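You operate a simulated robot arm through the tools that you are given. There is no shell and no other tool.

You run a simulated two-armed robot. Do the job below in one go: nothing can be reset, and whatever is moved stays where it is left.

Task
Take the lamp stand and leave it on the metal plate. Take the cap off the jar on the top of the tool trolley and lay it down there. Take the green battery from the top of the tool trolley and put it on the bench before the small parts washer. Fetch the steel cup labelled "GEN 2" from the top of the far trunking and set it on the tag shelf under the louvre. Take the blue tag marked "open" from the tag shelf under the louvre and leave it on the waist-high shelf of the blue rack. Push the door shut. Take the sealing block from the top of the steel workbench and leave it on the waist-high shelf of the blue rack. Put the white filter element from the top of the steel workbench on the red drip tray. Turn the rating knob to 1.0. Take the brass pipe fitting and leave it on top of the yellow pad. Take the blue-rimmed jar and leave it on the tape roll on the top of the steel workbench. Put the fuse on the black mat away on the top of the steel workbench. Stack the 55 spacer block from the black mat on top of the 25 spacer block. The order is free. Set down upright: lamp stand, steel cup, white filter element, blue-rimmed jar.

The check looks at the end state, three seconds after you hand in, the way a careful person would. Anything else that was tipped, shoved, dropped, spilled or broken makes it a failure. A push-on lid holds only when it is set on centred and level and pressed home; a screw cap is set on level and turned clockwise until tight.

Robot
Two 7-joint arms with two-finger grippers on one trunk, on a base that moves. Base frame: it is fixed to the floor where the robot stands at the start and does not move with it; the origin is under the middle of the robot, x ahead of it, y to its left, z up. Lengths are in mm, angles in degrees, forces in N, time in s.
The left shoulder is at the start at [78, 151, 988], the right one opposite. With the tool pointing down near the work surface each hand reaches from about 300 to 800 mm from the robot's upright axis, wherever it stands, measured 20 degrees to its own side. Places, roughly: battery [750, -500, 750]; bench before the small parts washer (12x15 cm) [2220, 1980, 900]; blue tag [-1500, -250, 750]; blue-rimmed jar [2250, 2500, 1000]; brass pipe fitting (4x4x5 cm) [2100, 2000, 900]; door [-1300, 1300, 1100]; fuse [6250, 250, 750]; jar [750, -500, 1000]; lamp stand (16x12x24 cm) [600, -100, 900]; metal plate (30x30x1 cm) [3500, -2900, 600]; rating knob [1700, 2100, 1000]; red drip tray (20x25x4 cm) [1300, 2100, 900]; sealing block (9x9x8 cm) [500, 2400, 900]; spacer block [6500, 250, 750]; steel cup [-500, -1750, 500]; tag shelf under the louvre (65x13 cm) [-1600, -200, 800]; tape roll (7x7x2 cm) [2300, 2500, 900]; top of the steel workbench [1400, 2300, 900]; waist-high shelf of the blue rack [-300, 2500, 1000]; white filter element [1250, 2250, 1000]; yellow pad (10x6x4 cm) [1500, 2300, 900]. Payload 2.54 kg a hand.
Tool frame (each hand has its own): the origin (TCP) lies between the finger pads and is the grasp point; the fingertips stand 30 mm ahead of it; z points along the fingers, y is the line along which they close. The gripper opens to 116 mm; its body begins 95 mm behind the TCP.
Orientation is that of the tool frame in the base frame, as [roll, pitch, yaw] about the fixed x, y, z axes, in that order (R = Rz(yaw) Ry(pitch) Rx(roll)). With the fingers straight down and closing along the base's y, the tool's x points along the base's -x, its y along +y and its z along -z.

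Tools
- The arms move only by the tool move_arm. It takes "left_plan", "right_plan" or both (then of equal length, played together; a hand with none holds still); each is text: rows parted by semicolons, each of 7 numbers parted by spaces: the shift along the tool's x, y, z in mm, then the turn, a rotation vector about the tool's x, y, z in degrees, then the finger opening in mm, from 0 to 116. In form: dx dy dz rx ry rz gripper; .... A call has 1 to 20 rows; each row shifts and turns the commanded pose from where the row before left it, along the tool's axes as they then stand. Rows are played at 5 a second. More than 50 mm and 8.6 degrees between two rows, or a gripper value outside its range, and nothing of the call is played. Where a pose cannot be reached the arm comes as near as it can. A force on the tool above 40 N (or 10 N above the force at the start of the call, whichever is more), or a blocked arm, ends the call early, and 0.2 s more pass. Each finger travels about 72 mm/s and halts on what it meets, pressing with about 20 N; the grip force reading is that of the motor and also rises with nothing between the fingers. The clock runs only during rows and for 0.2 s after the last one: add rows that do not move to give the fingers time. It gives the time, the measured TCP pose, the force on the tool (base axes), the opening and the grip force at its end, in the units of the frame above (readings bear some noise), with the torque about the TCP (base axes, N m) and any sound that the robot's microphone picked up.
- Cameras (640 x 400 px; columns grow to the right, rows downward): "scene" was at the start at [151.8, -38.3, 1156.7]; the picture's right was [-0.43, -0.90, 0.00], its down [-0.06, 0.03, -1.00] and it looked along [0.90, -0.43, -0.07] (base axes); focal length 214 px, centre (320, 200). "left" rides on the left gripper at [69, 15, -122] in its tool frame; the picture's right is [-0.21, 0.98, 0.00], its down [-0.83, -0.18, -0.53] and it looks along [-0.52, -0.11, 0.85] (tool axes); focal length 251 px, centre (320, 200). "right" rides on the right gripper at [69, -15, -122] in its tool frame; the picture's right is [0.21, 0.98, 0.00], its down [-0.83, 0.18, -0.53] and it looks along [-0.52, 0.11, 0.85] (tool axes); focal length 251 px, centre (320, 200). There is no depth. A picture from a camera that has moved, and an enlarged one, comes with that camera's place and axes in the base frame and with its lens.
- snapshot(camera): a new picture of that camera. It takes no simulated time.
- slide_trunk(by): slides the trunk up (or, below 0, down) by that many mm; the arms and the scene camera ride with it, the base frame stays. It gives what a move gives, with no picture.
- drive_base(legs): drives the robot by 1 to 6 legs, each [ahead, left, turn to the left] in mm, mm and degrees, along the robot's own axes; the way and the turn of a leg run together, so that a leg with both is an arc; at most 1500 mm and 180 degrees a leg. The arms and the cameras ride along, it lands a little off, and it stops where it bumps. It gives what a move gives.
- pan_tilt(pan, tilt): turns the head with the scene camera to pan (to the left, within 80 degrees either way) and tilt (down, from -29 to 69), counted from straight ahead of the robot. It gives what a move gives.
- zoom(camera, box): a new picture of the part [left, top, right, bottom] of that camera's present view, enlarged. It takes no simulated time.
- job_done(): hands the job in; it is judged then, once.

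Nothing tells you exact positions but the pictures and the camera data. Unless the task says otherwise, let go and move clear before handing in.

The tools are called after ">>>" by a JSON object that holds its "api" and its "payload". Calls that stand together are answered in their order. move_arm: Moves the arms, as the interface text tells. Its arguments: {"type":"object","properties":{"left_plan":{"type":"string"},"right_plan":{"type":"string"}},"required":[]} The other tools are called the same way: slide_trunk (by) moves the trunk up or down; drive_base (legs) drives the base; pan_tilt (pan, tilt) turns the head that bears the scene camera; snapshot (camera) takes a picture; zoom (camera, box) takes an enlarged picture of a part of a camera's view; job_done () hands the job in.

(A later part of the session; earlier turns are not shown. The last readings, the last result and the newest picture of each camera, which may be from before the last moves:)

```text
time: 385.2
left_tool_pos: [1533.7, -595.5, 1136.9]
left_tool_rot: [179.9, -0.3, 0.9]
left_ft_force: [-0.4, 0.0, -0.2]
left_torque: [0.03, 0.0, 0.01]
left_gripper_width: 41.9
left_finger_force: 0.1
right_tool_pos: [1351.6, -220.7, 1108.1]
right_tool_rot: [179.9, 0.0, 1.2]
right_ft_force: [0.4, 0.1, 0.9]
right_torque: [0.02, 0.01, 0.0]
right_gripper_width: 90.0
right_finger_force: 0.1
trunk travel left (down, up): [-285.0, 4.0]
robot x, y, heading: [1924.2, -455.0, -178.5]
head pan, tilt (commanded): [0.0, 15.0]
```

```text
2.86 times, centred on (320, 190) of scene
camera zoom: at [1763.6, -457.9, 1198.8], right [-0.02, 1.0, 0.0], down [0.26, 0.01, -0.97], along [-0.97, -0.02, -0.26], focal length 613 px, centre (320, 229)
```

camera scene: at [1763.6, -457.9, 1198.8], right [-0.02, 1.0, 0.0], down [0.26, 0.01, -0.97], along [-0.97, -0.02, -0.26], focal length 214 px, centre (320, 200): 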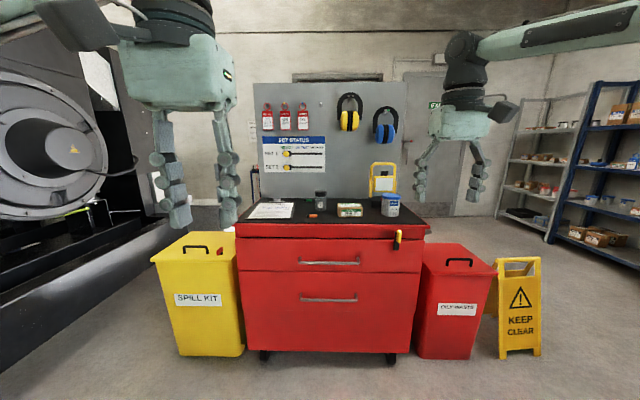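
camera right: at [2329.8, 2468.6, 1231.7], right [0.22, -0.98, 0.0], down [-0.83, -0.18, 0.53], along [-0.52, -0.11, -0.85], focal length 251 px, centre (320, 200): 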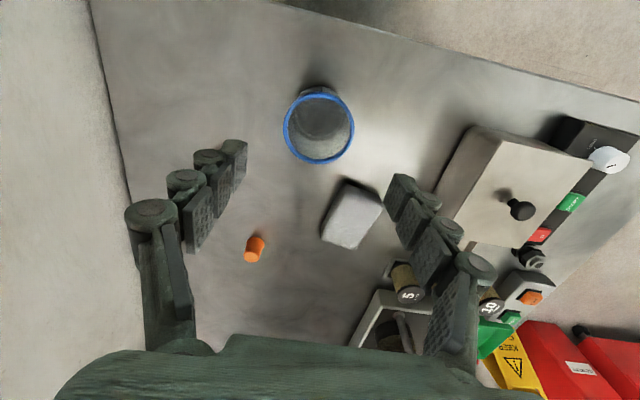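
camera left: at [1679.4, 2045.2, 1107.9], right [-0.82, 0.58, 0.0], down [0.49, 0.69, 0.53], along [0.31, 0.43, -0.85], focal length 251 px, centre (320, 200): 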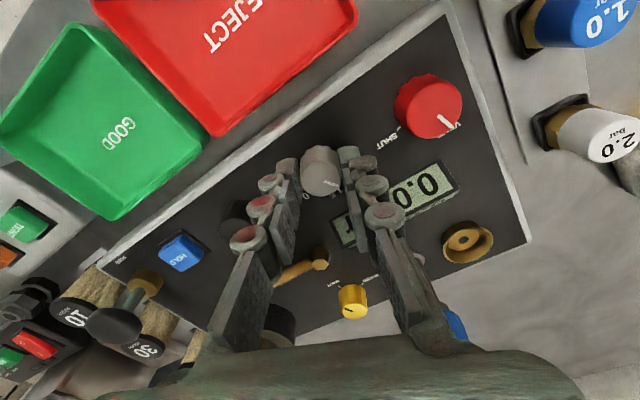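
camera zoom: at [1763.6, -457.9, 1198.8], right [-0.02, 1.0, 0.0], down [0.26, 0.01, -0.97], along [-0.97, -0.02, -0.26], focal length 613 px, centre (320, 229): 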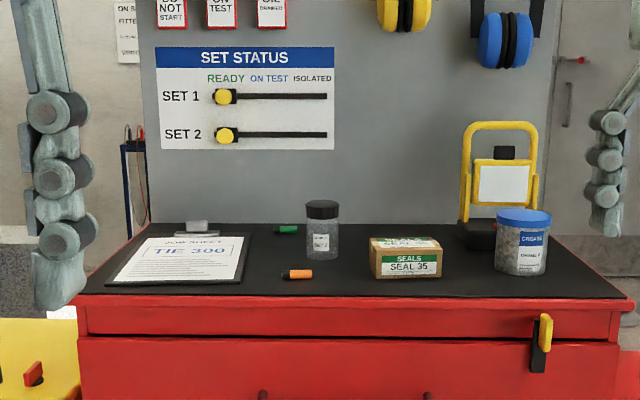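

The trolley top shows a small jar with black cap (~[693, -478]), a green battery at the back (~[518, -554]), and the yellow lamp stand behind the grease can. Raising the hands and driving nearer.

>>> {"api": "move_arm", "payload": {"left_plan": "20 0 -25 0 0 0 60; 0 0 -25 0 0 0 60; 0 0 -25 0 0 0 60; 0 0 0 0 0 0 60", "right_plan": "40 0 -30 0 0 0 80; 40 0 -30 0 0 0 80; 40 0 -30 0 0 0 80; 0 0 0 0 0 0 80"}}

>>> {"api": "drive_base", "payload": {"legs": [[560, 0, -1.5]]}}

>>> {"api": "pan_tilt", "payload": {"pan": 0, "tilt": 35}}

>>> {"api": "snapshot", "payload": {"camera": "scene"}}

>>> {"api": "zoom", "payload": {"camera": "scene", "box": [200, 60, 440, 210]}}

```text
time: 386.2
left_tool_pos: [1552.4, -594.8, 1210.6]
left_tool_rot: [180.0, -0.3, 0.8]
left_ft_force: [-0.8, 0.7, 0.0]
left_torque: [0.01, -0.04, 0.0]
left_gripper_width: 60.2
left_finger_force: 0.0
right_tool_pos: [1472.0, -219.5, 1198.5]
right_tool_rot: [-180.0, -0.1, 1.3]
right_ft_force: [0.0, 0.0, 0.2]
right_torque: [-0.01, -0.04, 0.0]
right_gripper_width: 79.9
right_finger_force: 0.0
trunk travel left (down, up): [-285.0, 4.0]
robot x, y, heading: [1921.3, -457.8, -179.0]
head pan, tilt (commanded): [0.0, 15.0]
```

```text
time: 389.4
left_tool_pos: [984.6, -592.7, 1211.5]
left_tool_rot: [179.8, -0.2, -0.4]
left_ft_force: [-0.3, -0.1, -0.6]
left_torque: [0.02, -0.04, -0.02]
left_gripper_width: 59.9
left_finger_force: 0.0
right_tool_pos: [909.9, -217.0, 1197.5]
right_tool_rot: [-179.9, 0.0, 0.0]
right_ft_force: [-0.7, 0.2, -0.5]
right_torque: [0.0, -0.03, -0.01]
right_gripper_width: 80.1
right_finger_force: 0.0
trunk travel left (down, up): [-285.0, 4.0]
robot x, y, heading: [1356.9, -459.9, -180.1]
head pan, tilt (commanded): [0.0, 15.0]
```

```text
time: 390.3
left_tool_pos: [985.1, -593.5, 1212.6]
left_tool_rot: [180.0, -0.2, -0.5]
left_ft_force: [0.2, -0.4, -0.5]
left_torque: [-0.05, 0.01, -0.01]
left_gripper_width: 59.8
left_finger_force: 0.1
right_tool_pos: [910.7, -216.8, 1198.8]
right_tool_rot: [-179.9, 0.1, 0.0]
right_ft_force: [-0.6, 0.8, 0.5]
right_torque: [-0.01, -0.03, -0.01]
right_gripper_width: 80.1
right_finger_force: 0.1
trunk travel left (down, up): [-285.0, 4.0]
robot x, y, heading: [1354.9, -461.1, -179.9]
head pan, tilt (commanded): [0.0, 35.0]
```

```text
taken
camera scene: at [1202.1, -460.9, 1166.8], right [0.0, 1.0, 0.0], down [0.57, 0.0, -0.82], along [-0.82, 0.0, -0.57], focal length 214 px, centre (320, 200)
```

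scene: 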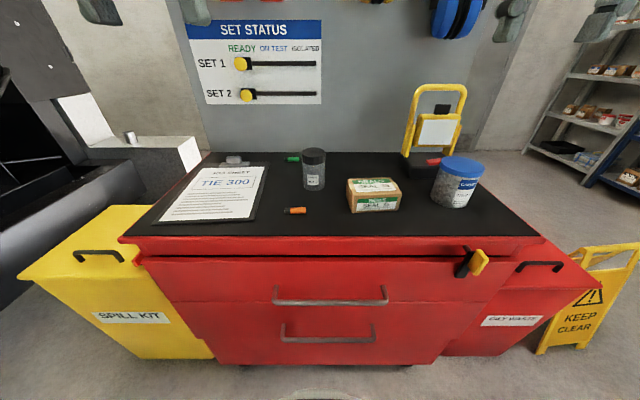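

```text
2.67 times, centred on (320, 135) of scene
camera zoom: at [1202.1, -460.9, 1166.8], right [0.0, 1.0, 0.0], down [0.57, 0.0, -0.82], along [-0.82, 0.0, -0.57], focal length 572 px, centre (320, 373)
```

zoom: 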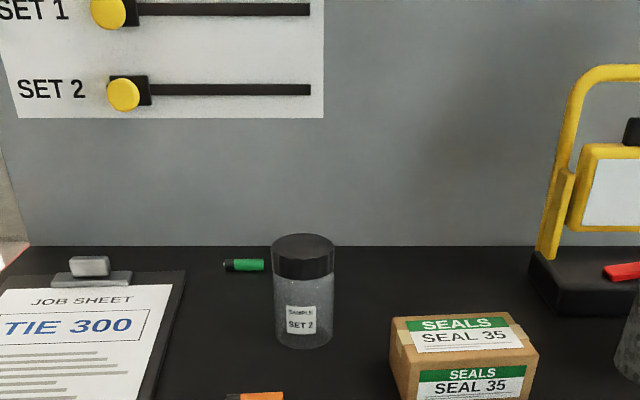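

Let me zoom on the lamp stand, jar cap and battery for detail.

>>> {"api": "zoom", "payload": {"camera": "scene", "box": [380, 60, 500, 220]}}

>>> {"api": "zoom", "payload": {"camera": "scene", "box": [270, 130, 350, 220]}}

>>> {"api": "snapshot", "payload": {"camera": "right"}}

>>> {"api": "snapshot", "payload": {"camera": "left"}}

```text
2.50 times, centred on (440, 140) of scene
camera zoom: at [1202.1, -460.9, 1166.8], right [0.0, 1.0, 0.0], down [0.57, 0.0, -0.82], along [-0.82, 0.0, -0.57], focal length 536 px, centre (20, 350)
```

zoom: 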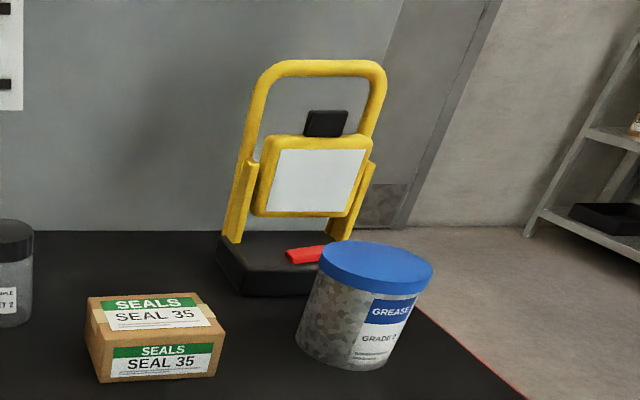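

```text
4.44 times, centred on (310, 175) of scene
camera zoom: at [1202.1, -460.9, 1166.8], right [0.0, 1.0, 0.0], down [0.57, 0.0, -0.82], along [-0.82, 0.0, -0.57], focal length 953 px, centre (364, 311)
```

zoom: 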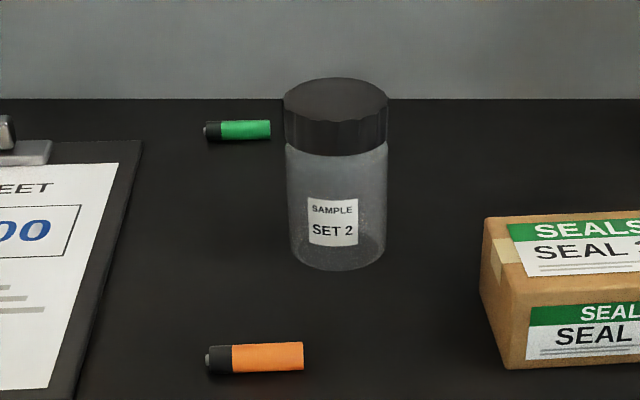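

```text
taken
camera right: at [980.3, -201.6, 1321.5], right [0.22, -0.98, 0.0], down [-0.83, -0.18, 0.53], along [-0.52, -0.11, -0.85], focal length 251 px, centre (320, 200)
```

right: 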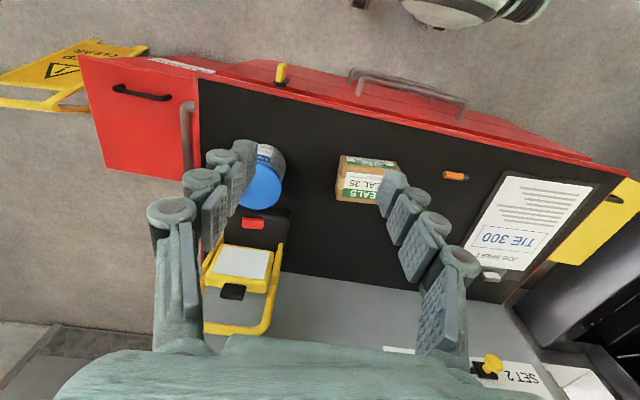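

```text
taken
camera left: at [1052.8, -609.2, 1334.0], right [-0.22, -0.98, 0.0], down [-0.83, 0.19, 0.53], along [-0.52, 0.12, -0.85], focal length 251 px, centre (320, 200)
```

left: 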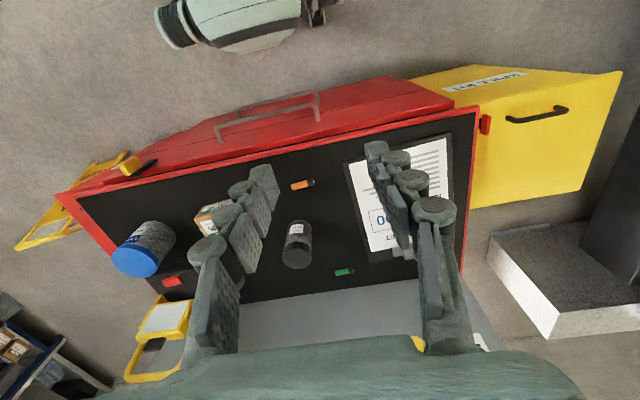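

The cap is ribbed, likely a screw cap, so I plan to hold the jar body with the right hand (60° tilt) and turn the cap with the left hand from above. Repositioning a bit to the right first.

>>> {"api": "drive_base", "payload": {"legs": [[0, -210, 0]]}}

>>> {"api": "pan_tilt", "payload": {"pan": 15, "tilt": 35}}

>>> {"api": "snapshot", "payload": {"camera": "scene"}}

>>> {"api": "zoom", "payload": {"camera": "scene", "box": [240, 70, 440, 210]}}

```text
time: 393.0
left_tool_pos: [984.3, -378.5, 1211.7]
left_tool_rot: [180.0, -0.2, -0.1]
left_ft_force: [1.0, -0.9, 0.4]
left_torque: [-0.02, -0.01, 0.02]
left_gripper_width: 59.9
left_finger_force: 0.0
right_tool_pos: [908.6, -2.9, 1199.1]
right_tool_rot: [-180.0, 0.2, 0.3]
right_ft_force: [0.3, -0.4, -0.2]
right_torque: [0.0, 0.0, 0.02]
right_gripper_width: 80.0
right_finger_force: 0.1
trunk travel left (down, up): [-285.0, 4.0]
robot x, y, heading: [1356.3, -245.0, -179.8]
head pan, tilt (commanded): [0.0, 35.0]
```

```text
time: 393.7
left_tool_pos: [985.2, -380.0, 1211.0]
left_tool_rot: [-180.0, -0.2, 0.0]
left_ft_force: [-0.6, 0.6, 0.9]
left_torque: [-0.04, -0.02, -0.01]
left_gripper_width: 59.8
left_finger_force: 0.1
right_tool_pos: [908.6, -3.2, 1198.9]
right_tool_rot: [-180.0, 0.1, 0.4]
right_ft_force: [0.1, 0.2, 0.0]
right_torque: [0.04, -0.01, -0.03]
right_gripper_width: 80.2
right_finger_force: 0.0
trunk travel left (down, up): [-285.0, 4.0]
robot x, y, heading: [1357.0, -246.2, -179.6]
head pan, tilt (commanded): [15.0, 35.0]
```

```text
taken
camera scene: at [1204.5, -268.8, 1166.8], right [-0.26, 0.96, 0.0], down [0.55, 0.15, -0.82], along [-0.79, -0.22, -0.57], focal length 214 px, centre (320, 200)
```

scene: 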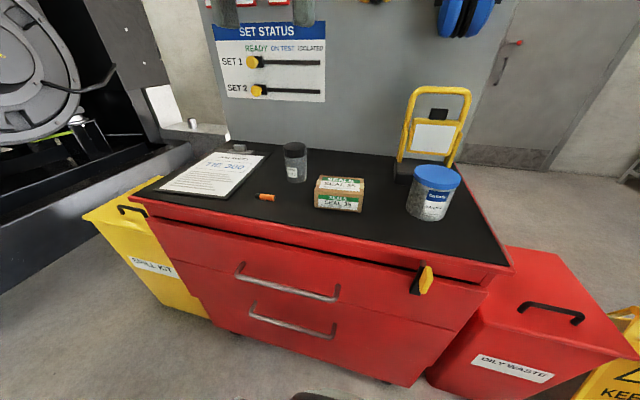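

```text
2.86 times, centred on (340, 140) of scene
camera zoom: at [1204.5, -268.8, 1166.8], right [-0.26, 0.96, 0.0], down [0.55, 0.15, -0.82], along [-0.79, -0.22, -0.57], focal length 613 px, centre (263, 371)
```

zoom: 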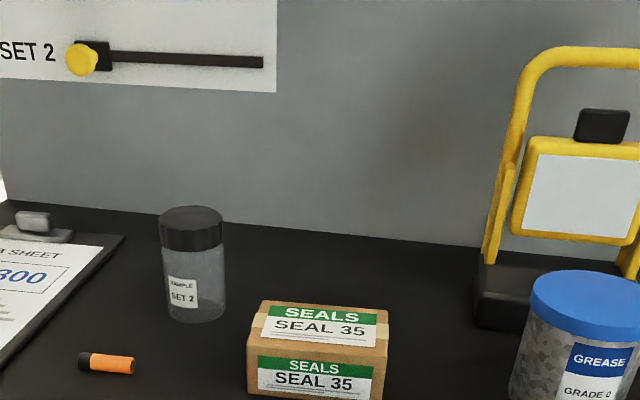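

Cap top centre triangulates to about [695, -477, 956]. First I move the left hand aside, then bring the right hand round with a 60° tilt in front of the jar.

>>> {"api": "move_arm", "payload": {"left_plan": "0 42 0 0 0 0 80; 0 42 0 0 0 0 80; 0 42 0 0 0 0 80; 0 42 0 0 0 0 80; 0 42 0 0 0 0 80; 0 42 0 0 0 0 80; 0 30 0 0 0 0 80; 0 0 0 0 0 0 80"}}

>>> {"api": "move_arm", "payload": {"right_plan": "-6 43 3 0 0 0 95; -6 43 3 0 0 0 95; -6 43 3 0 0 0 95; -6 43 3 0 0 0 95; -6 43 3 0 0 0 95; -6 43 3 0 0 0 95; -6 43 3 0 0 0 95; -6 43 3 0 0 0 95; -6 43 3 0 0 0 95; -6 43 3 0 0 0 95; -6 44 3 0 0 0 95; 0 0 0 0 -7.5 0 95; 0 0 0 0 -7.5 0 95; 0 0 0 0 -7.5 0 95; 0 0 0 0 -7.5 0 95; 0 0 0 0 -7.5 0 95; 0 0 0 0 -7.5 0 95; 0 0 0 0 -7.5 0 95; 0 0 0 0 -7.5 0 95; 0 0 0 0 0 0 95"}}

>>> {"api": "snapshot", "payload": {"camera": "right"}}

>>> {"api": "snapshot", "payload": {"camera": "scene"}}

```text
time: 395.5
left_tool_pos: [939.2, -638.1, 1183.5]
left_tool_rot: [179.9, -0.3, -0.2]
left_ft_force: [0.0, -0.3, -0.2]
left_torque: [0.0, -0.03, -0.02]
left_gripper_width: 80.1
left_finger_force: 0.0
left hand out of reach, approached as far as the arm can: row 4, 5, 6, 7
right_tool_pos: [908.9, -3.0, 1198.6]
right_tool_rot: [-179.9, 0.0, 0.3]
right_ft_force: [0.0, 0.4, 0.2]
right_torque: [-0.01, -0.01, 0.01]
right_gripper_width: 80.3
right_finger_force: 0.1
trunk travel left (down, up): [-285.0, 4.0]
robot x, y, heading: [1355.8, -243.9, -179.6]
head pan, tilt (commanded): [15.0, 35.0]
```

```text
time: 399.3
left_tool_pos: [940.1, -637.9, 1184.3]
left_tool_rot: [-180.0, -0.1, -0.1]
left_ft_force: [-0.3, 0.4, 0.4]
left_torque: [0.03, -0.03, 0.02]
left_gripper_width: 79.9
left_finger_force: 0.0
right_tool_pos: [887.4, -147.9, 1177.7]
right_tool_rot: [164.2, 51.8, -17.9]
right_ft_force: [-0.4, 1.0, -0.2]
right_torque: [-0.01, -0.01, 0.01]
right_gripper_width: 95.0
right_finger_force: 0.0
right hand out of reach, approached as far as the arm can: row 3, 4, 5, 6, 7, 8, 9, 10, 11
trunk travel left (down, up): [-285.0, 4.0]
robot x, y, heading: [1360.1, -244.7, -179.4]
head pan, tilt (commanded): [15.0, 35.0]
stopped in row 18 (right hand): the arm was blocked; the commanded pose is now the measured one
```

```text
taken
camera right: at [1027.9, -143.6, 1195.3], right [0.04, -1.0, 0.0], down [-0.07, -0.01, 1.0], along [-1.0, -0.04, -0.07], focal length 251 px, centre (320, 200)
```

right: 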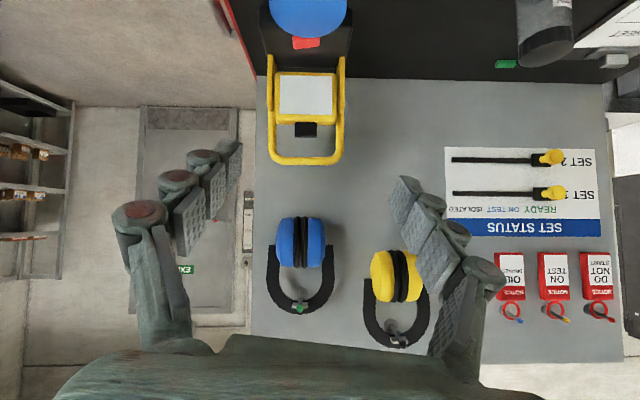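

```text
taken
camera scene: at [1204.3, -268.3, 1166.9], right [-0.26, 0.97, 0.0], down [0.55, 0.15, -0.82], along [-0.79, -0.21, -0.57], focal length 214 px, centre (320, 200)
```

scene: 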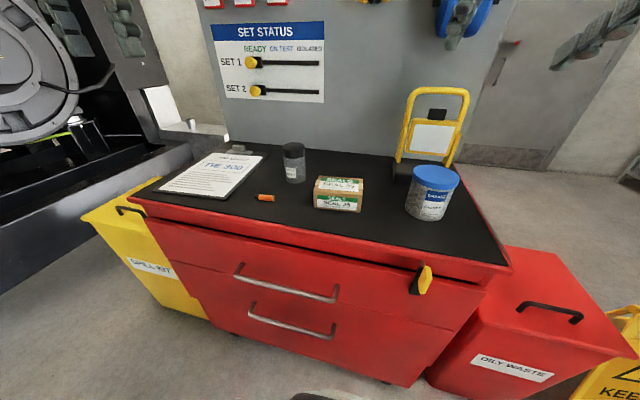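

The right arm hit a limit reaching across at this close range. I'll back it out to the right and rethink the stance: the jar should be centred between both shoulders.

>>> {"api": "move_arm", "payload": {"right_plan": "0 -20 0 0 0 0 95; 0 -35 0 0 0 -3.7 95; 0 -40 0 0 0 -3.7 95; 0 -40 0 0 0 -3.7 95; 0 0 0 0 0 0 95"}}

>>> {"api": "snapshot", "payload": {"camera": "scene"}}

```text
time: 400.5
left_tool_pos: [940.1, -637.5, 1185.0]
left_tool_rot: [-180.0, -0.3, -0.2]
left_ft_force: [-0.2, 0.4, 0.3]
left_torque: [-0.01, -0.01, 0.02]
left_gripper_width: 80.0
left_finger_force: 0.1
right_tool_pos: [893.3, -15.4, 1161.8]
right_tool_rot: [178.8, 53.6, 0.5]
right_ft_force: [-0.3, 0.1, 0.1]
right_torque: [0.0, -0.01, 0.0]
right_gripper_width: 94.7
right_finger_force: 0.2
trunk travel left (down, up): [-285.0, 4.0]
robot x, y, heading: [1358.4, -245.5, -179.6]
head pan, tilt (commanded): [15.0, 35.0]
```

```text
taken
camera scene: at [1204.5, -269.3, 1166.7], right [-0.26, 0.96, 0.0], down [0.55, 0.15, -0.82], along [-0.79, -0.22, -0.57], focal length 214 px, centre (320, 200)
```

scene: 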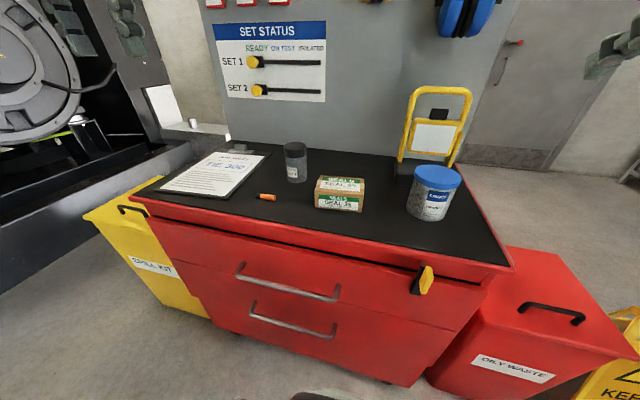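

Recovered. Strafing left so the jar is centred between the shoulders.

>>> {"api": "drive_base", "payload": {"legs": [[0, 235, 0]]}}

>>> {"api": "pan_tilt", "payload": {"pan": 0, "tilt": 35}}

>>> {"api": "move_arm", "payload": {"right_plan": "0 20 20 0 0 0 95; 10 25 25 0 0 0 95; 15 30 25 0 0 0 95; 15 30 20 0 0 0 95; 15 30 20 0 0 0 95; 10 30 10 0 -3 0 95; 10 30 10 0 -3.4 0 95; 0 0 0 0 0 0 95"}}

>>> {"api": "snapshot", "payload": {"camera": "scene"}}

>>> {"api": "snapshot", "payload": {"camera": "right"}}

```text
time: 403.4
left_tool_pos: [944.9, -875.3, 1184.4]
left_tool_rot: [-179.9, -0.2, 0.2]
left_ft_force: [0.7, -0.6, -0.1]
left_torque: [0.0, 0.02, 0.02]
left_gripper_width: 80.0
left_finger_force: 0.1
right_tool_pos: [895.4, -252.4, 1161.7]
right_tool_rot: [178.6, 53.5, 0.6]
right_ft_force: [-0.8, -0.3, 1.0]
right_torque: [-0.04, 0.01, -0.03]
right_gripper_width: 95.1
right_finger_force: 0.0
trunk travel left (down, up): [-285.0, 4.0]
robot x, y, heading: [1358.2, -485.0, -179.4]
head pan, tilt (commanded): [15.0, 35.0]
```

```text
time: 404.2
left_tool_pos: [944.3, -875.6, 1184.7]
left_tool_rot: [179.9, -0.2, 0.2]
left_ft_force: [0.0, 0.4, -0.2]
left_torque: [0.01, -0.01, 0.01]
left_gripper_width: 80.0
left_finger_force: 0.0
right_tool_pos: [894.5, -252.3, 1161.0]
right_tool_rot: [178.7, 53.6, 0.5]
right_ft_force: [-0.7, -0.6, 0.2]
right_torque: [0.0, -0.02, -0.03]
right_gripper_width: 94.9
right_finger_force: 0.1
trunk travel left (down, up): [-285.0, 4.0]
robot x, y, heading: [1357.8, -482.7, -179.3]
head pan, tilt (commanded): [0.0, 35.0]
```

```text
time: 406.0
left_tool_pos: [944.3, -874.9, 1185.5]
left_tool_rot: [179.9, -0.2, 0.2]
left_ft_force: [0.5, 0.6, 0.2]
left_torque: [0.03, 0.04, 0.0]
left_gripper_width: 80.4
left_finger_force: 0.1
right_tool_pos: [838.8, -440.9, 1032.9]
right_tool_rot: [178.4, 59.0, 0.4]
right_ft_force: [0.8, -0.7, -0.1]
right_torque: [0.01, 0.02, -0.02]
right_gripper_width: 94.9
right_finger_force: 0.1
right hand out of reach, approached as far as the arm can: row 7
trunk travel left (down, up): [-285.0, 4.0]
robot x, y, heading: [1359.7, -482.1, -179.2]
head pan, tilt (commanded): [0.0, 35.0]
```

```text
taken
camera scene: at [1204.4, -482.6, 1167.0], right [-0.01, 1.0, 0.0], down [0.57, 0.01, -0.82], along [-0.82, -0.01, -0.57], focal length 214 px, centre (320, 200)
```

scene: 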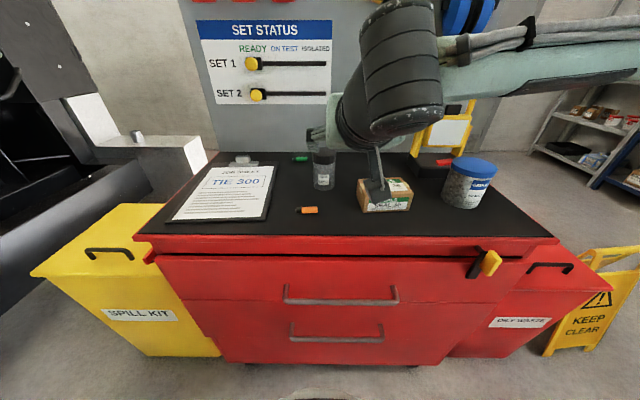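

```text
taken
camera right: at [979.4, -421.7, 1036.9], right [0.14, -0.98, -0.17], down [0.04, -0.17, 0.99], along [-0.99, -0.14, 0.01], focal length 251 px, centre (320, 200)
```

right: 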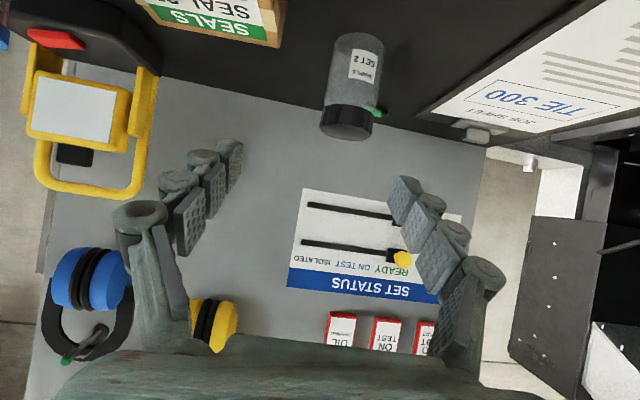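

The right hand can work here. Moving to a pre-grasp point in front of the jar.

>>> {"api": "move_arm", "payload": {"right_plan": "15.1 12 28.5 0 0 0 84; 15.1 12 28.5 0 0 0 84; 15.2 12 28.6 0 0 0 84; 0 0 0 0 0 0 84"}}

>>> {"api": "snapshot", "payload": {"camera": "right"}}

>>> {"api": "zoom", "payload": {"camera": "scene", "box": [260, 100, 460, 240]}}

```text
time: 407.0
left_tool_pos: [942.7, -874.8, 1183.6]
left_tool_rot: [179.8, -0.3, 0.2]
left_ft_force: [-0.8, 0.5, -0.3]
left_torque: [0.02, -0.01, 0.02]
left_gripper_width: 80.3
left_finger_force: 0.0
right_tool_pos: [838.0, -440.2, 1031.6]
right_tool_rot: [178.4, 58.9, 0.4]
right_ft_force: [-0.7, -0.1, 0.1]
right_torque: [0.05, -0.03, -0.01]
right_gripper_width: 84.1
right_finger_force: 0.1
right hand out of reach, approached as far as the arm can: row 1, 2, 3
trunk travel left (down, up): [-285.0, 4.0]
robot x, y, heading: [1361.2, -480.3, -179.2]
head pan, tilt (commanded): [0.0, 35.0]
```

```text
taken
camera right: at [978.8, -421.5, 1036.0], right [0.14, -0.98, -0.17], down [0.03, -0.17, 0.99], along [-0.99, -0.15, 0.01], focal length 251 px, centre (320, 200)
```

right: 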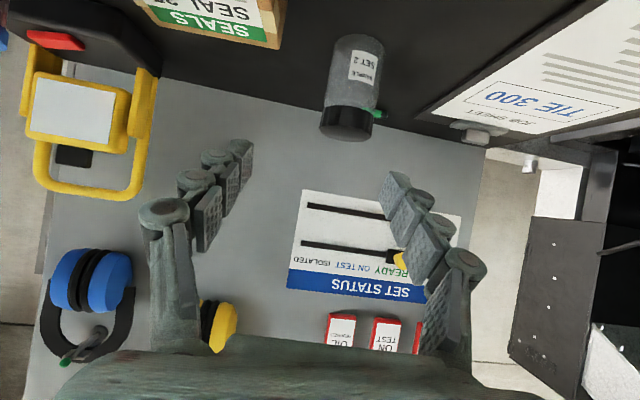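

```text
2.86 times, centred on (360, 170) of scene
camera zoom: at [1203.4, -482.4, 1166.8], right [-0.01, 1.0, 0.0], down [0.57, 0.01, -0.82], along [-0.82, -0.01, -0.57], focal length 613 px, centre (206, 286)
```

zoom: 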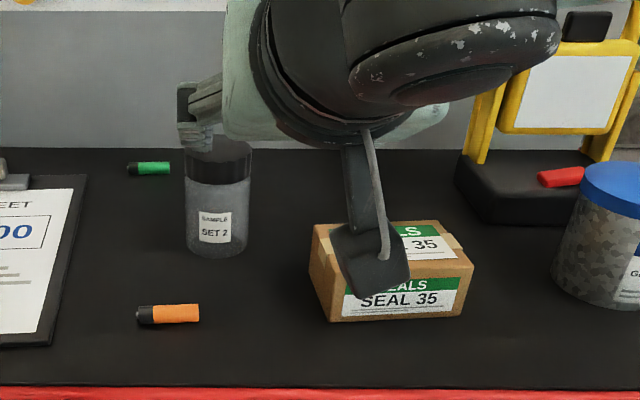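

The right arm cannot reach inward at this tilt. Swapping roles: the left hand will hold the jar from the front-left (free side), the right hand will turn the cap from above.

>>> {"api": "move_arm", "payload": {"left_plan": "-10.5 -37.5 10.7 0 0 0 84; -10.5 -37.5 10.7 0 0 0 84; -10.5 -37.5 10.7 0 0 0 84; -10.5 -37.5 10.7 0 0 0 84; -10.5 -37.5 10.7 0 0 0 84; -10.5 -37.5 10.7 0 0 0 84; 0 0 0 0 0 7.5 84; 0 0 0 0 0 7.5 84; 0 0 0 0 0 7.5 84; 0 0 0 0 0 7.5 84; 0 0 0 0 -7.5 0 84; 0 0 0 0 -7.5 0 84; 0 0 0 0 -7.5 0 84; 0 0 0 0 -7.5 0 84; 0 0 0 0 -7.5 0 84; 0 0 0 0 -7.5 0 84; 0 0 0 0 0 0 84", "right_plan": "-10 -38 -15 0 0 0 84; -10 -38 -15 0 0 0 84; -10 -38 -15 0 0 0 84; -10 -38 -15 0 0 0 84; -10 -38 -15 0 0 0 84; -10 -30 -15 0 0 0 84; 0 0 0 0 7.4 0 84; 0 0 0 0 7.4 0 84; 0 0 0 0 7.4 0 84; 0 0 0 0 7.4 0 84; 0 0 0 0 7.4 0 84; 0 0 0 0 7.4 0 84; 0 0 0 0 7.4 0 84; 0 0 0 0 7.4 0 84; 0 0 0 0 0 0 84; 0 0 0 0 0 0 84; 0 0 0 0 0 0 84"}}

>>> {"api": "snapshot", "payload": {"camera": "left"}}

>>> {"api": "snapshot", "payload": {"camera": "scene"}}

```text
time: 410.6
left_tool_pos: [880.0, -650.8, 1119.4]
left_tool_rot: [179.9, 44.9, -29.8]
left_ft_force: [-0.2, -0.4, -0.2]
left_torque: [-0.02, -0.02, -0.05]
left_gripper_width: 83.8
left_finger_force: 0.2
right_tool_pos: [878.7, -218.6, 1123.8]
right_tool_rot: [179.2, 0.7, 1.6]
right_ft_force: [-0.6, 0.0, 0.2]
right_torque: [0.02, -0.04, 0.05]
right_gripper_width: 84.0
right_finger_force: 0.0
trunk travel left (down, up): [-285.0, 4.0]
robot x, y, heading: [1357.6, -478.9, -179.4]
head pan, tilt (commanded): [0.0, 35.0]
```

```text
taken
camera left: at [989.1, -730.4, 1157.4], right [-0.62, -0.77, 0.15], down [-0.09, 0.26, 0.96], along [-0.78, 0.58, -0.23], focal length 251 px, centre (320, 200)
```

left: 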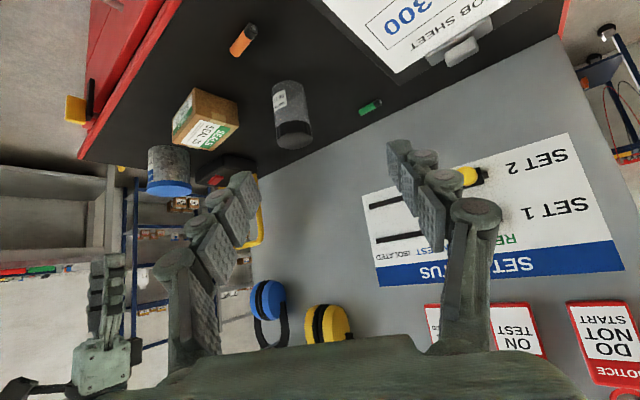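

```text
taken
camera scene: at [1203.4, -482.2, 1166.8], right [-0.01, 1.0, 0.0], down [0.57, 0.01, -0.82], along [-0.82, -0.01, -0.57], focal length 214 px, centre (320, 200)
```

scene: 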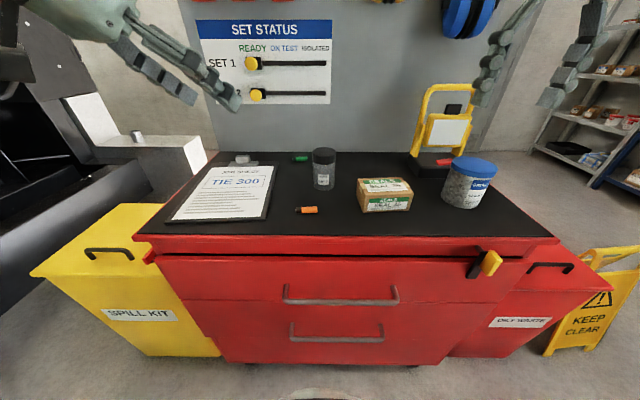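

Left hand is in a good pose. Moving it along its axis to a pre-grasp point by the jar.

>>> {"api": "move_arm", "payload": {"left_plan": "-2.8 -11.7 44.7 0 0 0 84; -2.8 -11.7 44.7 0 0 0 84; -2.8 -11.7 44.7 0 0 0 84; -2.8 -11.7 44.7 0 0 0 84; -2.8 -11.7 44.7 0 0 0 84; 0 0 0 0 0 0 84"}}

>>> {"api": "snapshot", "payload": {"camera": "left"}}

>>> {"api": "zoom", "payload": {"camera": "scene", "box": [240, 90, 440, 230]}}

```text
time: 412.0
left_tool_pos: [763.0, -516.8, 971.6]
left_tool_rot: [-179.9, 44.9, -29.6]
left_ft_force: [0.5, 0.1, -0.4]
left_torque: [0.0, -0.01, -0.01]
left_gripper_width: 83.9
left_finger_force: 0.1
right_tool_pos: [879.2, -217.9, 1125.3]
right_tool_rot: [179.1, 0.8, 1.7]
right_ft_force: [-0.6, 0.1, -0.2]
right_torque: [0.02, 0.0, 0.0]
right_gripper_width: 83.9
right_finger_force: 0.1
trunk travel left (down, up): [-285.0, 4.0]
robot x, y, heading: [1362.5, -482.2, -179.1]
head pan, tilt (commanded): [0.0, 35.0]
```

```text
taken
camera left: at [872.9, -597.7, 1009.6], right [-0.62, -0.77, 0.15], down [-0.09, 0.26, 0.96], along [-0.78, 0.58, -0.23], focal length 251 px, centre (320, 200)
```

left: 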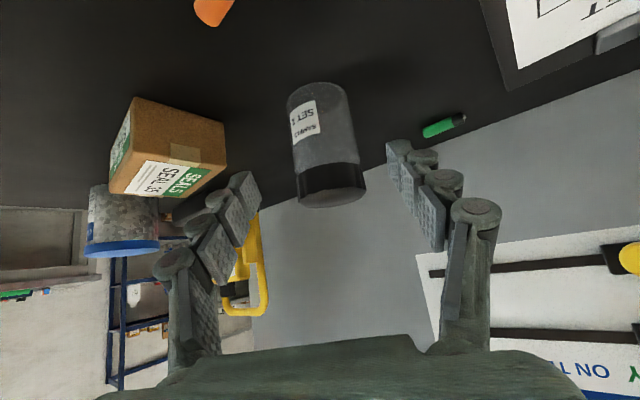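

```text
2.86 times, centred on (340, 160) of scene
camera zoom: at [1203.7, -482.5, 1166.8], right [-0.01, 1.0, 0.0], down [0.57, 0.01, -0.82], along [-0.82, -0.01, -0.57], focal length 613 px, centre (263, 314)
```

zoom: 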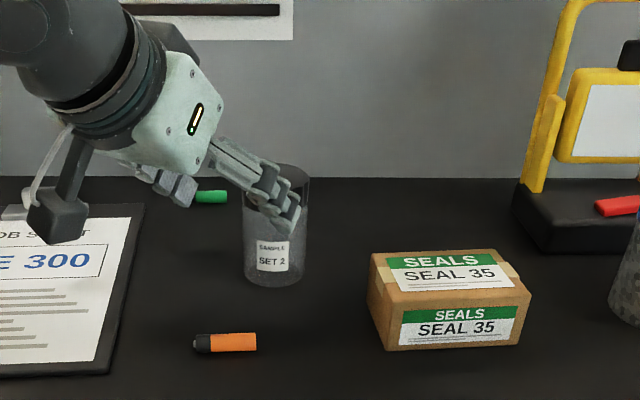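

Aligned with the jar. Advancing to grip its body.

>>> {"api": "move_arm", "payload": {"left_plan": "-2 0 37 0 0 0 84; -2 0 37 0 0 0 84; -1 0 35 0 0 0 84; 0 0 0 0 0 0 84; 0 0 0 0 0 0 70; 0 0 0 0 0 0 50; 0 0 0 0 0 0 50; 0 0 0 0 0 0 50"}}

>>> {"api": "snapshot", "payload": {"camera": "left"}}

>>> {"api": "zoom", "payload": {"camera": "scene", "box": [240, 90, 440, 230]}}

```text
time: 413.8
left_tool_pos: [693.7, -476.1, 897.3]
left_tool_rot: [-179.9, 44.8, -29.8]
left_ft_force: [0.7, 0.5, -0.2]
left_torque: [-0.03, 0.01, 0.01]
left_gripper_width: 54.3
left_finger_force: 19.7
right_tool_pos: [878.2, -218.0, 1123.8]
right_tool_rot: [179.2, 0.8, 1.7]
right_ft_force: [-0.6, 0.1, -0.8]
right_torque: [0.01, -0.01, -0.03]
right_gripper_width: 84.0
right_finger_force: 0.0
trunk travel left (down, up): [-285.0, 4.0]
robot x, y, heading: [1359.8, -479.6, -179.3]
head pan, tilt (commanded): [0.0, 35.0]
```

```text
taken
camera left: at [803.4, -557.1, 934.7], right [-0.62, -0.77, 0.15], down [-0.09, 0.26, 0.96], along [-0.78, 0.58, -0.23], focal length 251 px, centre (320, 200)
```

left: 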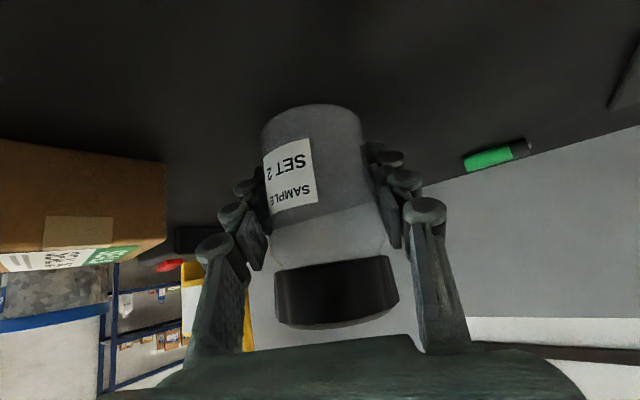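

```text
2.86 times, centred on (340, 160) of scene
camera zoom: at [1203.4, -482.4, 1166.7], right [-0.01, 1.0, 0.0], down [0.57, 0.01, -0.82], along [-0.82, -0.01, -0.57], focal length 613 px, centre (263, 314)
```

zoom: 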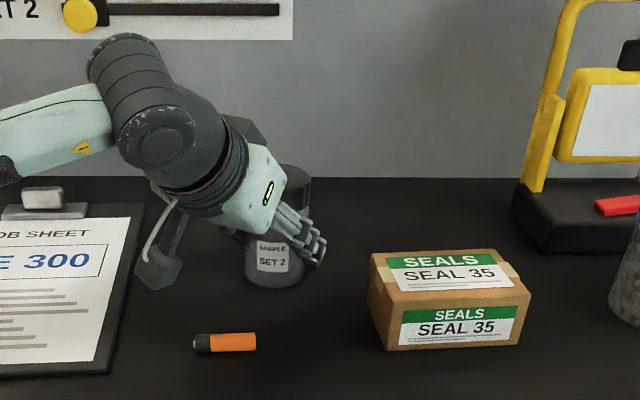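

The jar body is held firmly (54 mm). Now bringing the right hand over the cap.

>>> {"api": "move_arm", "payload": {"right_plan": "-24 31.7 -1 0 0 0 90; -24 31.7 -1 0 0 0 90; -24 31.7 -1 0 0 0 90; -24 31.7 -1 0 0 0 90; -24 31.7 -1 0 0 0 90; -24 31.7 -1 0 0 0 90; -24 31.7 -1 0 0 0 90; -24 31.7 -1 0 0 0 90; 0 0 0 0 0 0 90"}}

>>> {"api": "snapshot", "payload": {"camera": "right"}}

>>> {"api": "snapshot", "payload": {"camera": "scene"}}

```text
time: 415.8
left_tool_pos: [694.9, -476.6, 897.5]
left_tool_rot: [-179.9, 44.8, -29.7]
left_ft_force: [0.5, 0.6, 0.0]
left_torque: [0.0, -0.01, 0.0]
left_gripper_width: 54.1
left_finger_force: 19.8
right_tool_pos: [806.1, -333.9, 1102.0]
right_tool_rot: [179.3, 0.8, 1.7]
right_ft_force: [0.4, -0.3, -0.9]
right_torque: [0.01, 0.02, 0.02]
right_gripper_width: 90.1
right_finger_force: 0.1
right hand out of reach, approached as far as the arm can: row 4, 5, 6, 7, 8
trunk travel left (down, up): [-285.0, 4.0]
robot x, y, heading: [1356.9, -481.4, -178.9]
head pan, tilt (commanded): [0.0, 35.0]
```

```text
taken
camera right: at [876.7, -315.3, 1223.8], right [0.24, -0.97, 0.01], down [-0.81, -0.2, 0.55], along [-0.53, -0.14, -0.84], focal length 251 px, centre (320, 200)
```

right: 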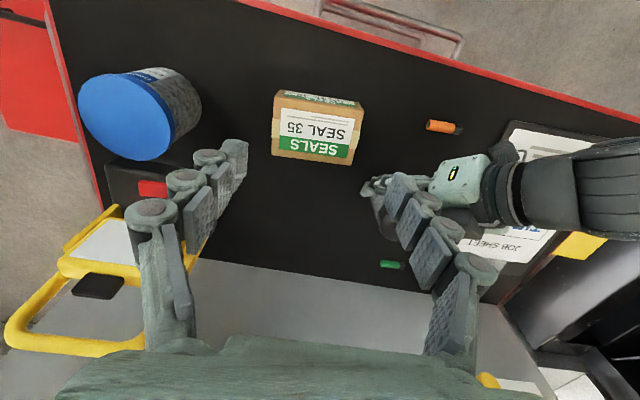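

```text
taken
camera scene: at [1203.4, -482.4, 1166.7], right [-0.01, 1.0, 0.0], down [0.57, 0.01, -0.82], along [-0.82, -0.01, -0.57], focal length 214 px, centre (320, 200)
```

scene: 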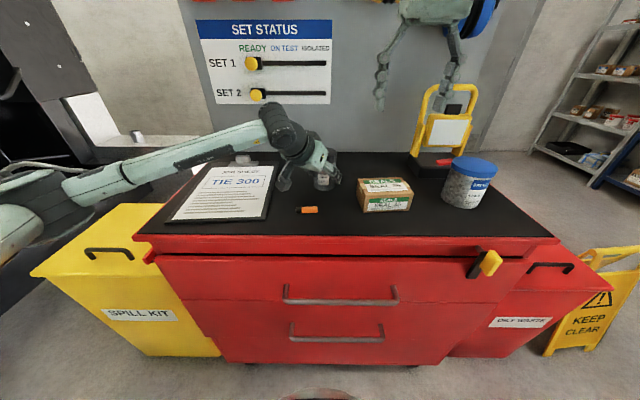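

The right arm can't reach over the cap pointing straight down from here. Let me check how much closer the base can get to the trolley.

>>> {"api": "pan_tilt", "payload": {"pan": 0, "tilt": 69}}

>>> {"api": "snapshot", "payload": {"camera": "scene"}}

```text
time: 416.8
left_tool_pos: [694.2, -475.6, 898.0]
left_tool_rot: [-179.9, 44.7, -29.7]
left_ft_force: [-0.5, -0.5, -0.6]
left_torque: [0.0, -0.01, -0.01]
left_gripper_width: 54.2
left_finger_force: 19.7
right_tool_pos: [806.7, -334.0, 1102.6]
right_tool_rot: [179.2, 0.9, 1.6]
right_ft_force: [0.3, -0.3, -0.2]
right_torque: [0.04, 0.0, -0.02]
right_gripper_width: 90.1
right_finger_force: 0.0
trunk travel left (down, up): [-285.0, 4.0]
robot x, y, heading: [1361.7, -479.6, -179.2]
head pan, tilt (commanded): [0.0, 68.8]
```

```text
taken
camera scene: at [1235.5, -482.0, 1123.1], right [-0.01, 1.0, 0.0], down [0.93, 0.01, -0.36], along [-0.36, 0.0, -0.93], focal length 214 px, centre (320, 200)
```

scene: 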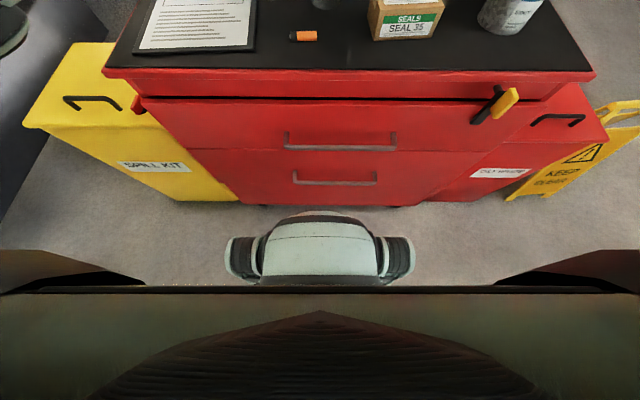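

Only ~30 mm of room is left, so instead I'll lift the jar with the left hand and set it nearer the trolley's front edge (about [800, -445]) where both hands can work.

>>> {"api": "move_arm", "payload": {"left_plan": "0 0 0 0 0 0 50; 0 0 0 0 0 0 50; -7 0 -7 0 0 0 50; -14.2 0 -14.2 0 0 0 50; 17.8 -26.4 -17.8 0 0 0 50; 17.8 -26.4 -17.8 0 0 0 50; 17.7 -26.5 -17.7 0 0 0 50; 0 0 0 0 0 0 50", "right_plan": "0 -40 0 0 0 0 90; 0 -40 0 0 0 0 90; 0 -20 0 0 0 0 90; 0 0 0 0 0 0 90; 0 0 0 0 0 0 90; 0 0 0 0 0 0 90; 0 0 0 0 0 0 90; 0 0 0 0 0 0 90"}}

>>> {"api": "pan_tilt", "payload": {"pan": 0, "tilt": 40}}

>>> {"api": "snapshot", "payload": {"camera": "scene"}}

>>> {"api": "zoom", "payload": {"camera": "scene", "box": [220, 80, 420, 220]}}

```text
time: 418.6
left_tool_pos: [797.9, -443.7, 927.1]
left_tool_rot: [-179.9, 44.8, -29.7]
left_ft_force: [0.3, 0.1, 0.1]
left_torque: [-0.02, 0.01, -0.02]
left_gripper_width: 53.9
left_finger_force: 20.1
right_tool_pos: [801.6, -235.5, 1099.8]
right_tool_rot: [179.1, 0.8, 1.7]
right_ft_force: [-0.3, 0.2, -0.5]
right_torque: [0.0, -0.01, 0.02]
right_gripper_width: 89.8
right_finger_force: 0.0
trunk travel left (down, up): [-285.0, 4.0]
robot x, y, heading: [1358.8, -482.3, -179.2]
head pan, tilt (commanded): [0.0, 68.8]
```

```text
time: 419.5
left_tool_pos: [797.6, -444.9, 925.8]
left_tool_rot: [-179.9, 44.8, -29.7]
left_ft_force: [0.2, 0.5, -0.1]
left_torque: [-0.01, -0.02, 0.01]
left_gripper_width: 54.2
left_finger_force: 19.7
right_tool_pos: [803.0, -235.4, 1100.3]
right_tool_rot: [179.2, 0.8, 1.7]
right_ft_force: [0.6, 0.0, -0.6]
right_torque: [0.03, 0.0, 0.01]
right_gripper_width: 89.8
right_finger_force: 0.1
trunk travel left (down, up): [-285.0, 4.0]
robot x, y, heading: [1361.5, -482.0, -179.3]
head pan, tilt (commanded): [0.0, 40.0]
```

```text
taken
camera scene: at [1206.5, -482.3, 1159.1], right [-0.01, 1.0, 0.0], down [0.64, 0.01, -0.77], along [-0.77, -0.01, -0.64], focal length 214 px, centre (320, 200)
```

scene: 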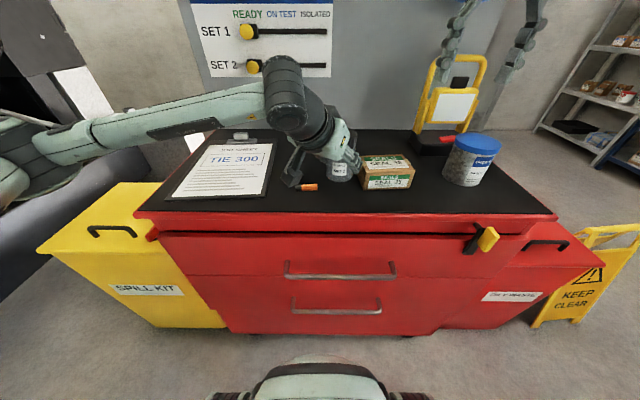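

```text
2.86 times, centred on (320, 150) of scene
camera zoom: at [1206.5, -482.3, 1159.1], right [-0.01, 1.0, 0.0], down [0.64, 0.01, -0.77], along [-0.77, -0.01, -0.64], focal length 613 px, centre (320, 343)
```

zoom: 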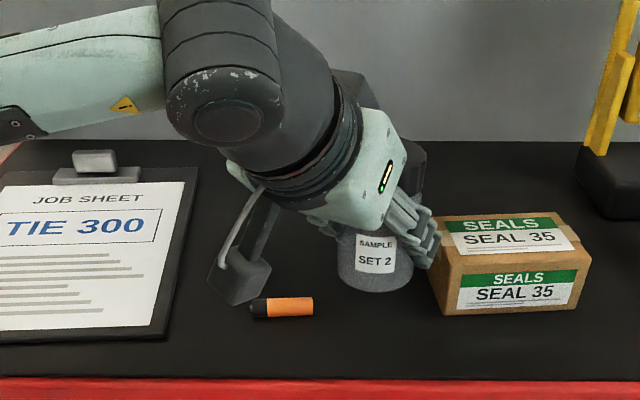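

The jar is held steady above the table; I'll work on the cap right here. Moving the right hand above it and pre-rotating.

>>> {"api": "move_arm", "payload": {"right_plan": "-2.2 41.8 4 0 0 0 90; -2.2 41.8 4 0 0 0 90; -2.2 41.8 4 0 0 0 90; -2.2 41.8 4 0 0 0 90; -2.2 41.8 4 0 0 0 90; 0 0 0 0 0 7.5 90; 0 0 0 0 0 7.5 90; 0 0 0 0 0 7.5 90; 0 0 0 0 0 7.5 90; 0 0 0 0 0 7.5 90; 0 0 0 0 0 7.5 90; 0 0 0 0 0 7.5 90; 0 0 0 0 0 7.5 90; 0 0 0 0 0 0 90"}}

>>> {"api": "snapshot", "payload": {"camera": "right"}}

>>> {"api": "snapshot", "payload": {"camera": "scene"}}

```text
time: 422.5
left_tool_pos: [798.4, -443.7, 926.3]
left_tool_rot: [-179.8, 44.7, -29.6]
left_ft_force: [-0.3, -0.3, -1.3]
left_torque: [0.02, 0.03, -0.02]
left_gripper_width: 54.1
left_finger_force: 20.2
right_tool_pos: [816.2, -348.4, 1087.4]
right_tool_rot: [178.9, -0.2, -58.4]
right_ft_force: [-0.4, 0.9, 0.1]
right_torque: [-0.02, -0.03, 0.0]
right_gripper_width: 90.0
right_finger_force: 0.0
right hand out of reach, approached as far as the arm can: row 3, 4, 5
trunk travel left (down, up): [-285.0, 4.0]
robot x, y, heading: [1355.1, -481.3, -179.3]
head pan, tilt (commanded): [0.0, 40.0]
```

```text
taken
camera right: at [867.4, -397.1, 1210.9], right [-0.72, -0.69, 0.02], down [-0.58, 0.62, 0.53], along [-0.38, 0.37, -0.85], focal length 251 px, centre (320, 200)
```

right: 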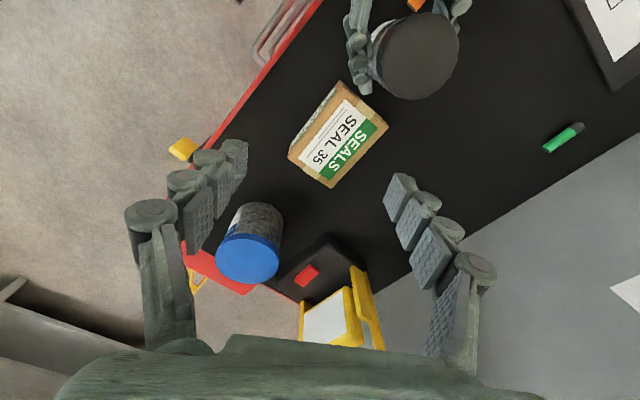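

```text
taken
camera scene: at [1206.5, -482.3, 1159.2], right [-0.01, 1.0, 0.0], down [0.64, 0.01, -0.77], along [-0.77, -0.01, -0.64], focal length 214 px, centre (320, 200)
```

scene: 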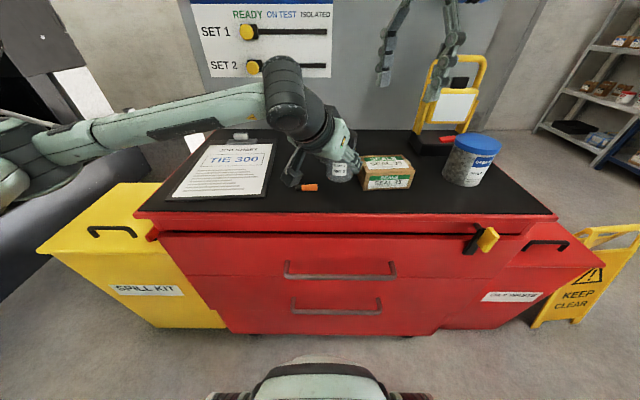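

The right hand's inward reach is the limit, so I'll bring the jar closer to the robot (about [870, -400]) with the left hand while the right hand makes room.

>>> {"api": "move_arm", "payload": {"left_plan": "0 0 0 0 0 0 50; 0 0 0 0 0 0 50; 9.5 -24.7 -9.5 0 0 0 50; 9.5 -24.7 -9.5 0 0 0 50; 9.5 -24.7 -9.5 0 0 0 50; 0 0 0 0 0 0 50", "right_plan": "-25 -16 0 0 0 0 90; -25 -16 0 0 0 0 90; 0 0 0 0 0 0 90; 0 0 0 0 0 0 90; 0 0 0 0 0 0 90; 0 0 0 0 0 0 90"}}

>>> {"api": "snapshot", "payload": {"camera": "scene"}}

>>> {"api": "snapshot", "payload": {"camera": "right"}}

```text
time: 423.9
left_tool_pos: [869.0, -399.4, 927.2]
left_tool_rot: [-180.0, 44.9, -29.6]
left_ft_force: [-0.4, 0.1, -1.0]
left_torque: [0.01, 0.0, 0.02]
left_gripper_width: 53.9
left_finger_force: 19.8
right_tool_pos: [814.9, -286.0, 1087.2]
right_tool_rot: [178.9, -0.3, -58.4]
right_ft_force: [-0.3, 0.0, -0.7]
right_torque: [0.01, 0.0, -0.02]
right_gripper_width: 89.9
right_finger_force: 0.1
trunk travel left (down, up): [-285.0, 4.0]
robot x, y, heading: [1357.6, -481.8, -179.2]
head pan, tilt (commanded): [0.0, 40.0]
```

```text
taken
camera scene: at [1206.4, -482.5, 1159.2], right [-0.01, 1.0, 0.0], down [0.64, 0.01, -0.77], along [-0.77, -0.01, -0.64], focal length 214 px, centre (320, 200)
```

scene: 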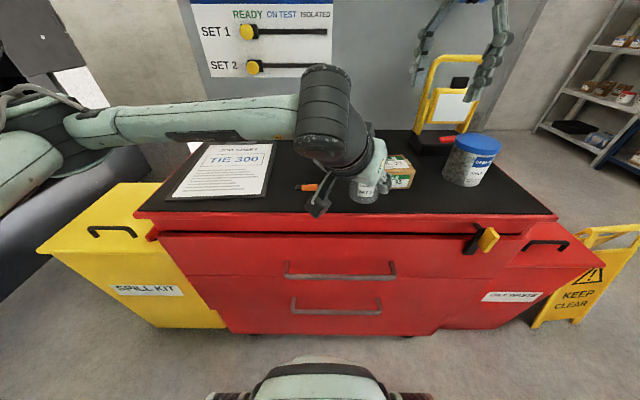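

```text
taken
camera right: at [866.6, -336.9, 1210.5], right [-0.72, -0.7, 0.02], down [-0.58, 0.62, 0.53], along [-0.38, 0.37, -0.85], focal length 251 px, centre (320, 200)
```

right: 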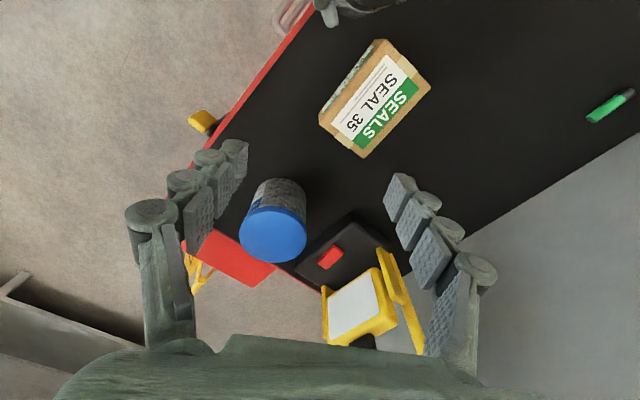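

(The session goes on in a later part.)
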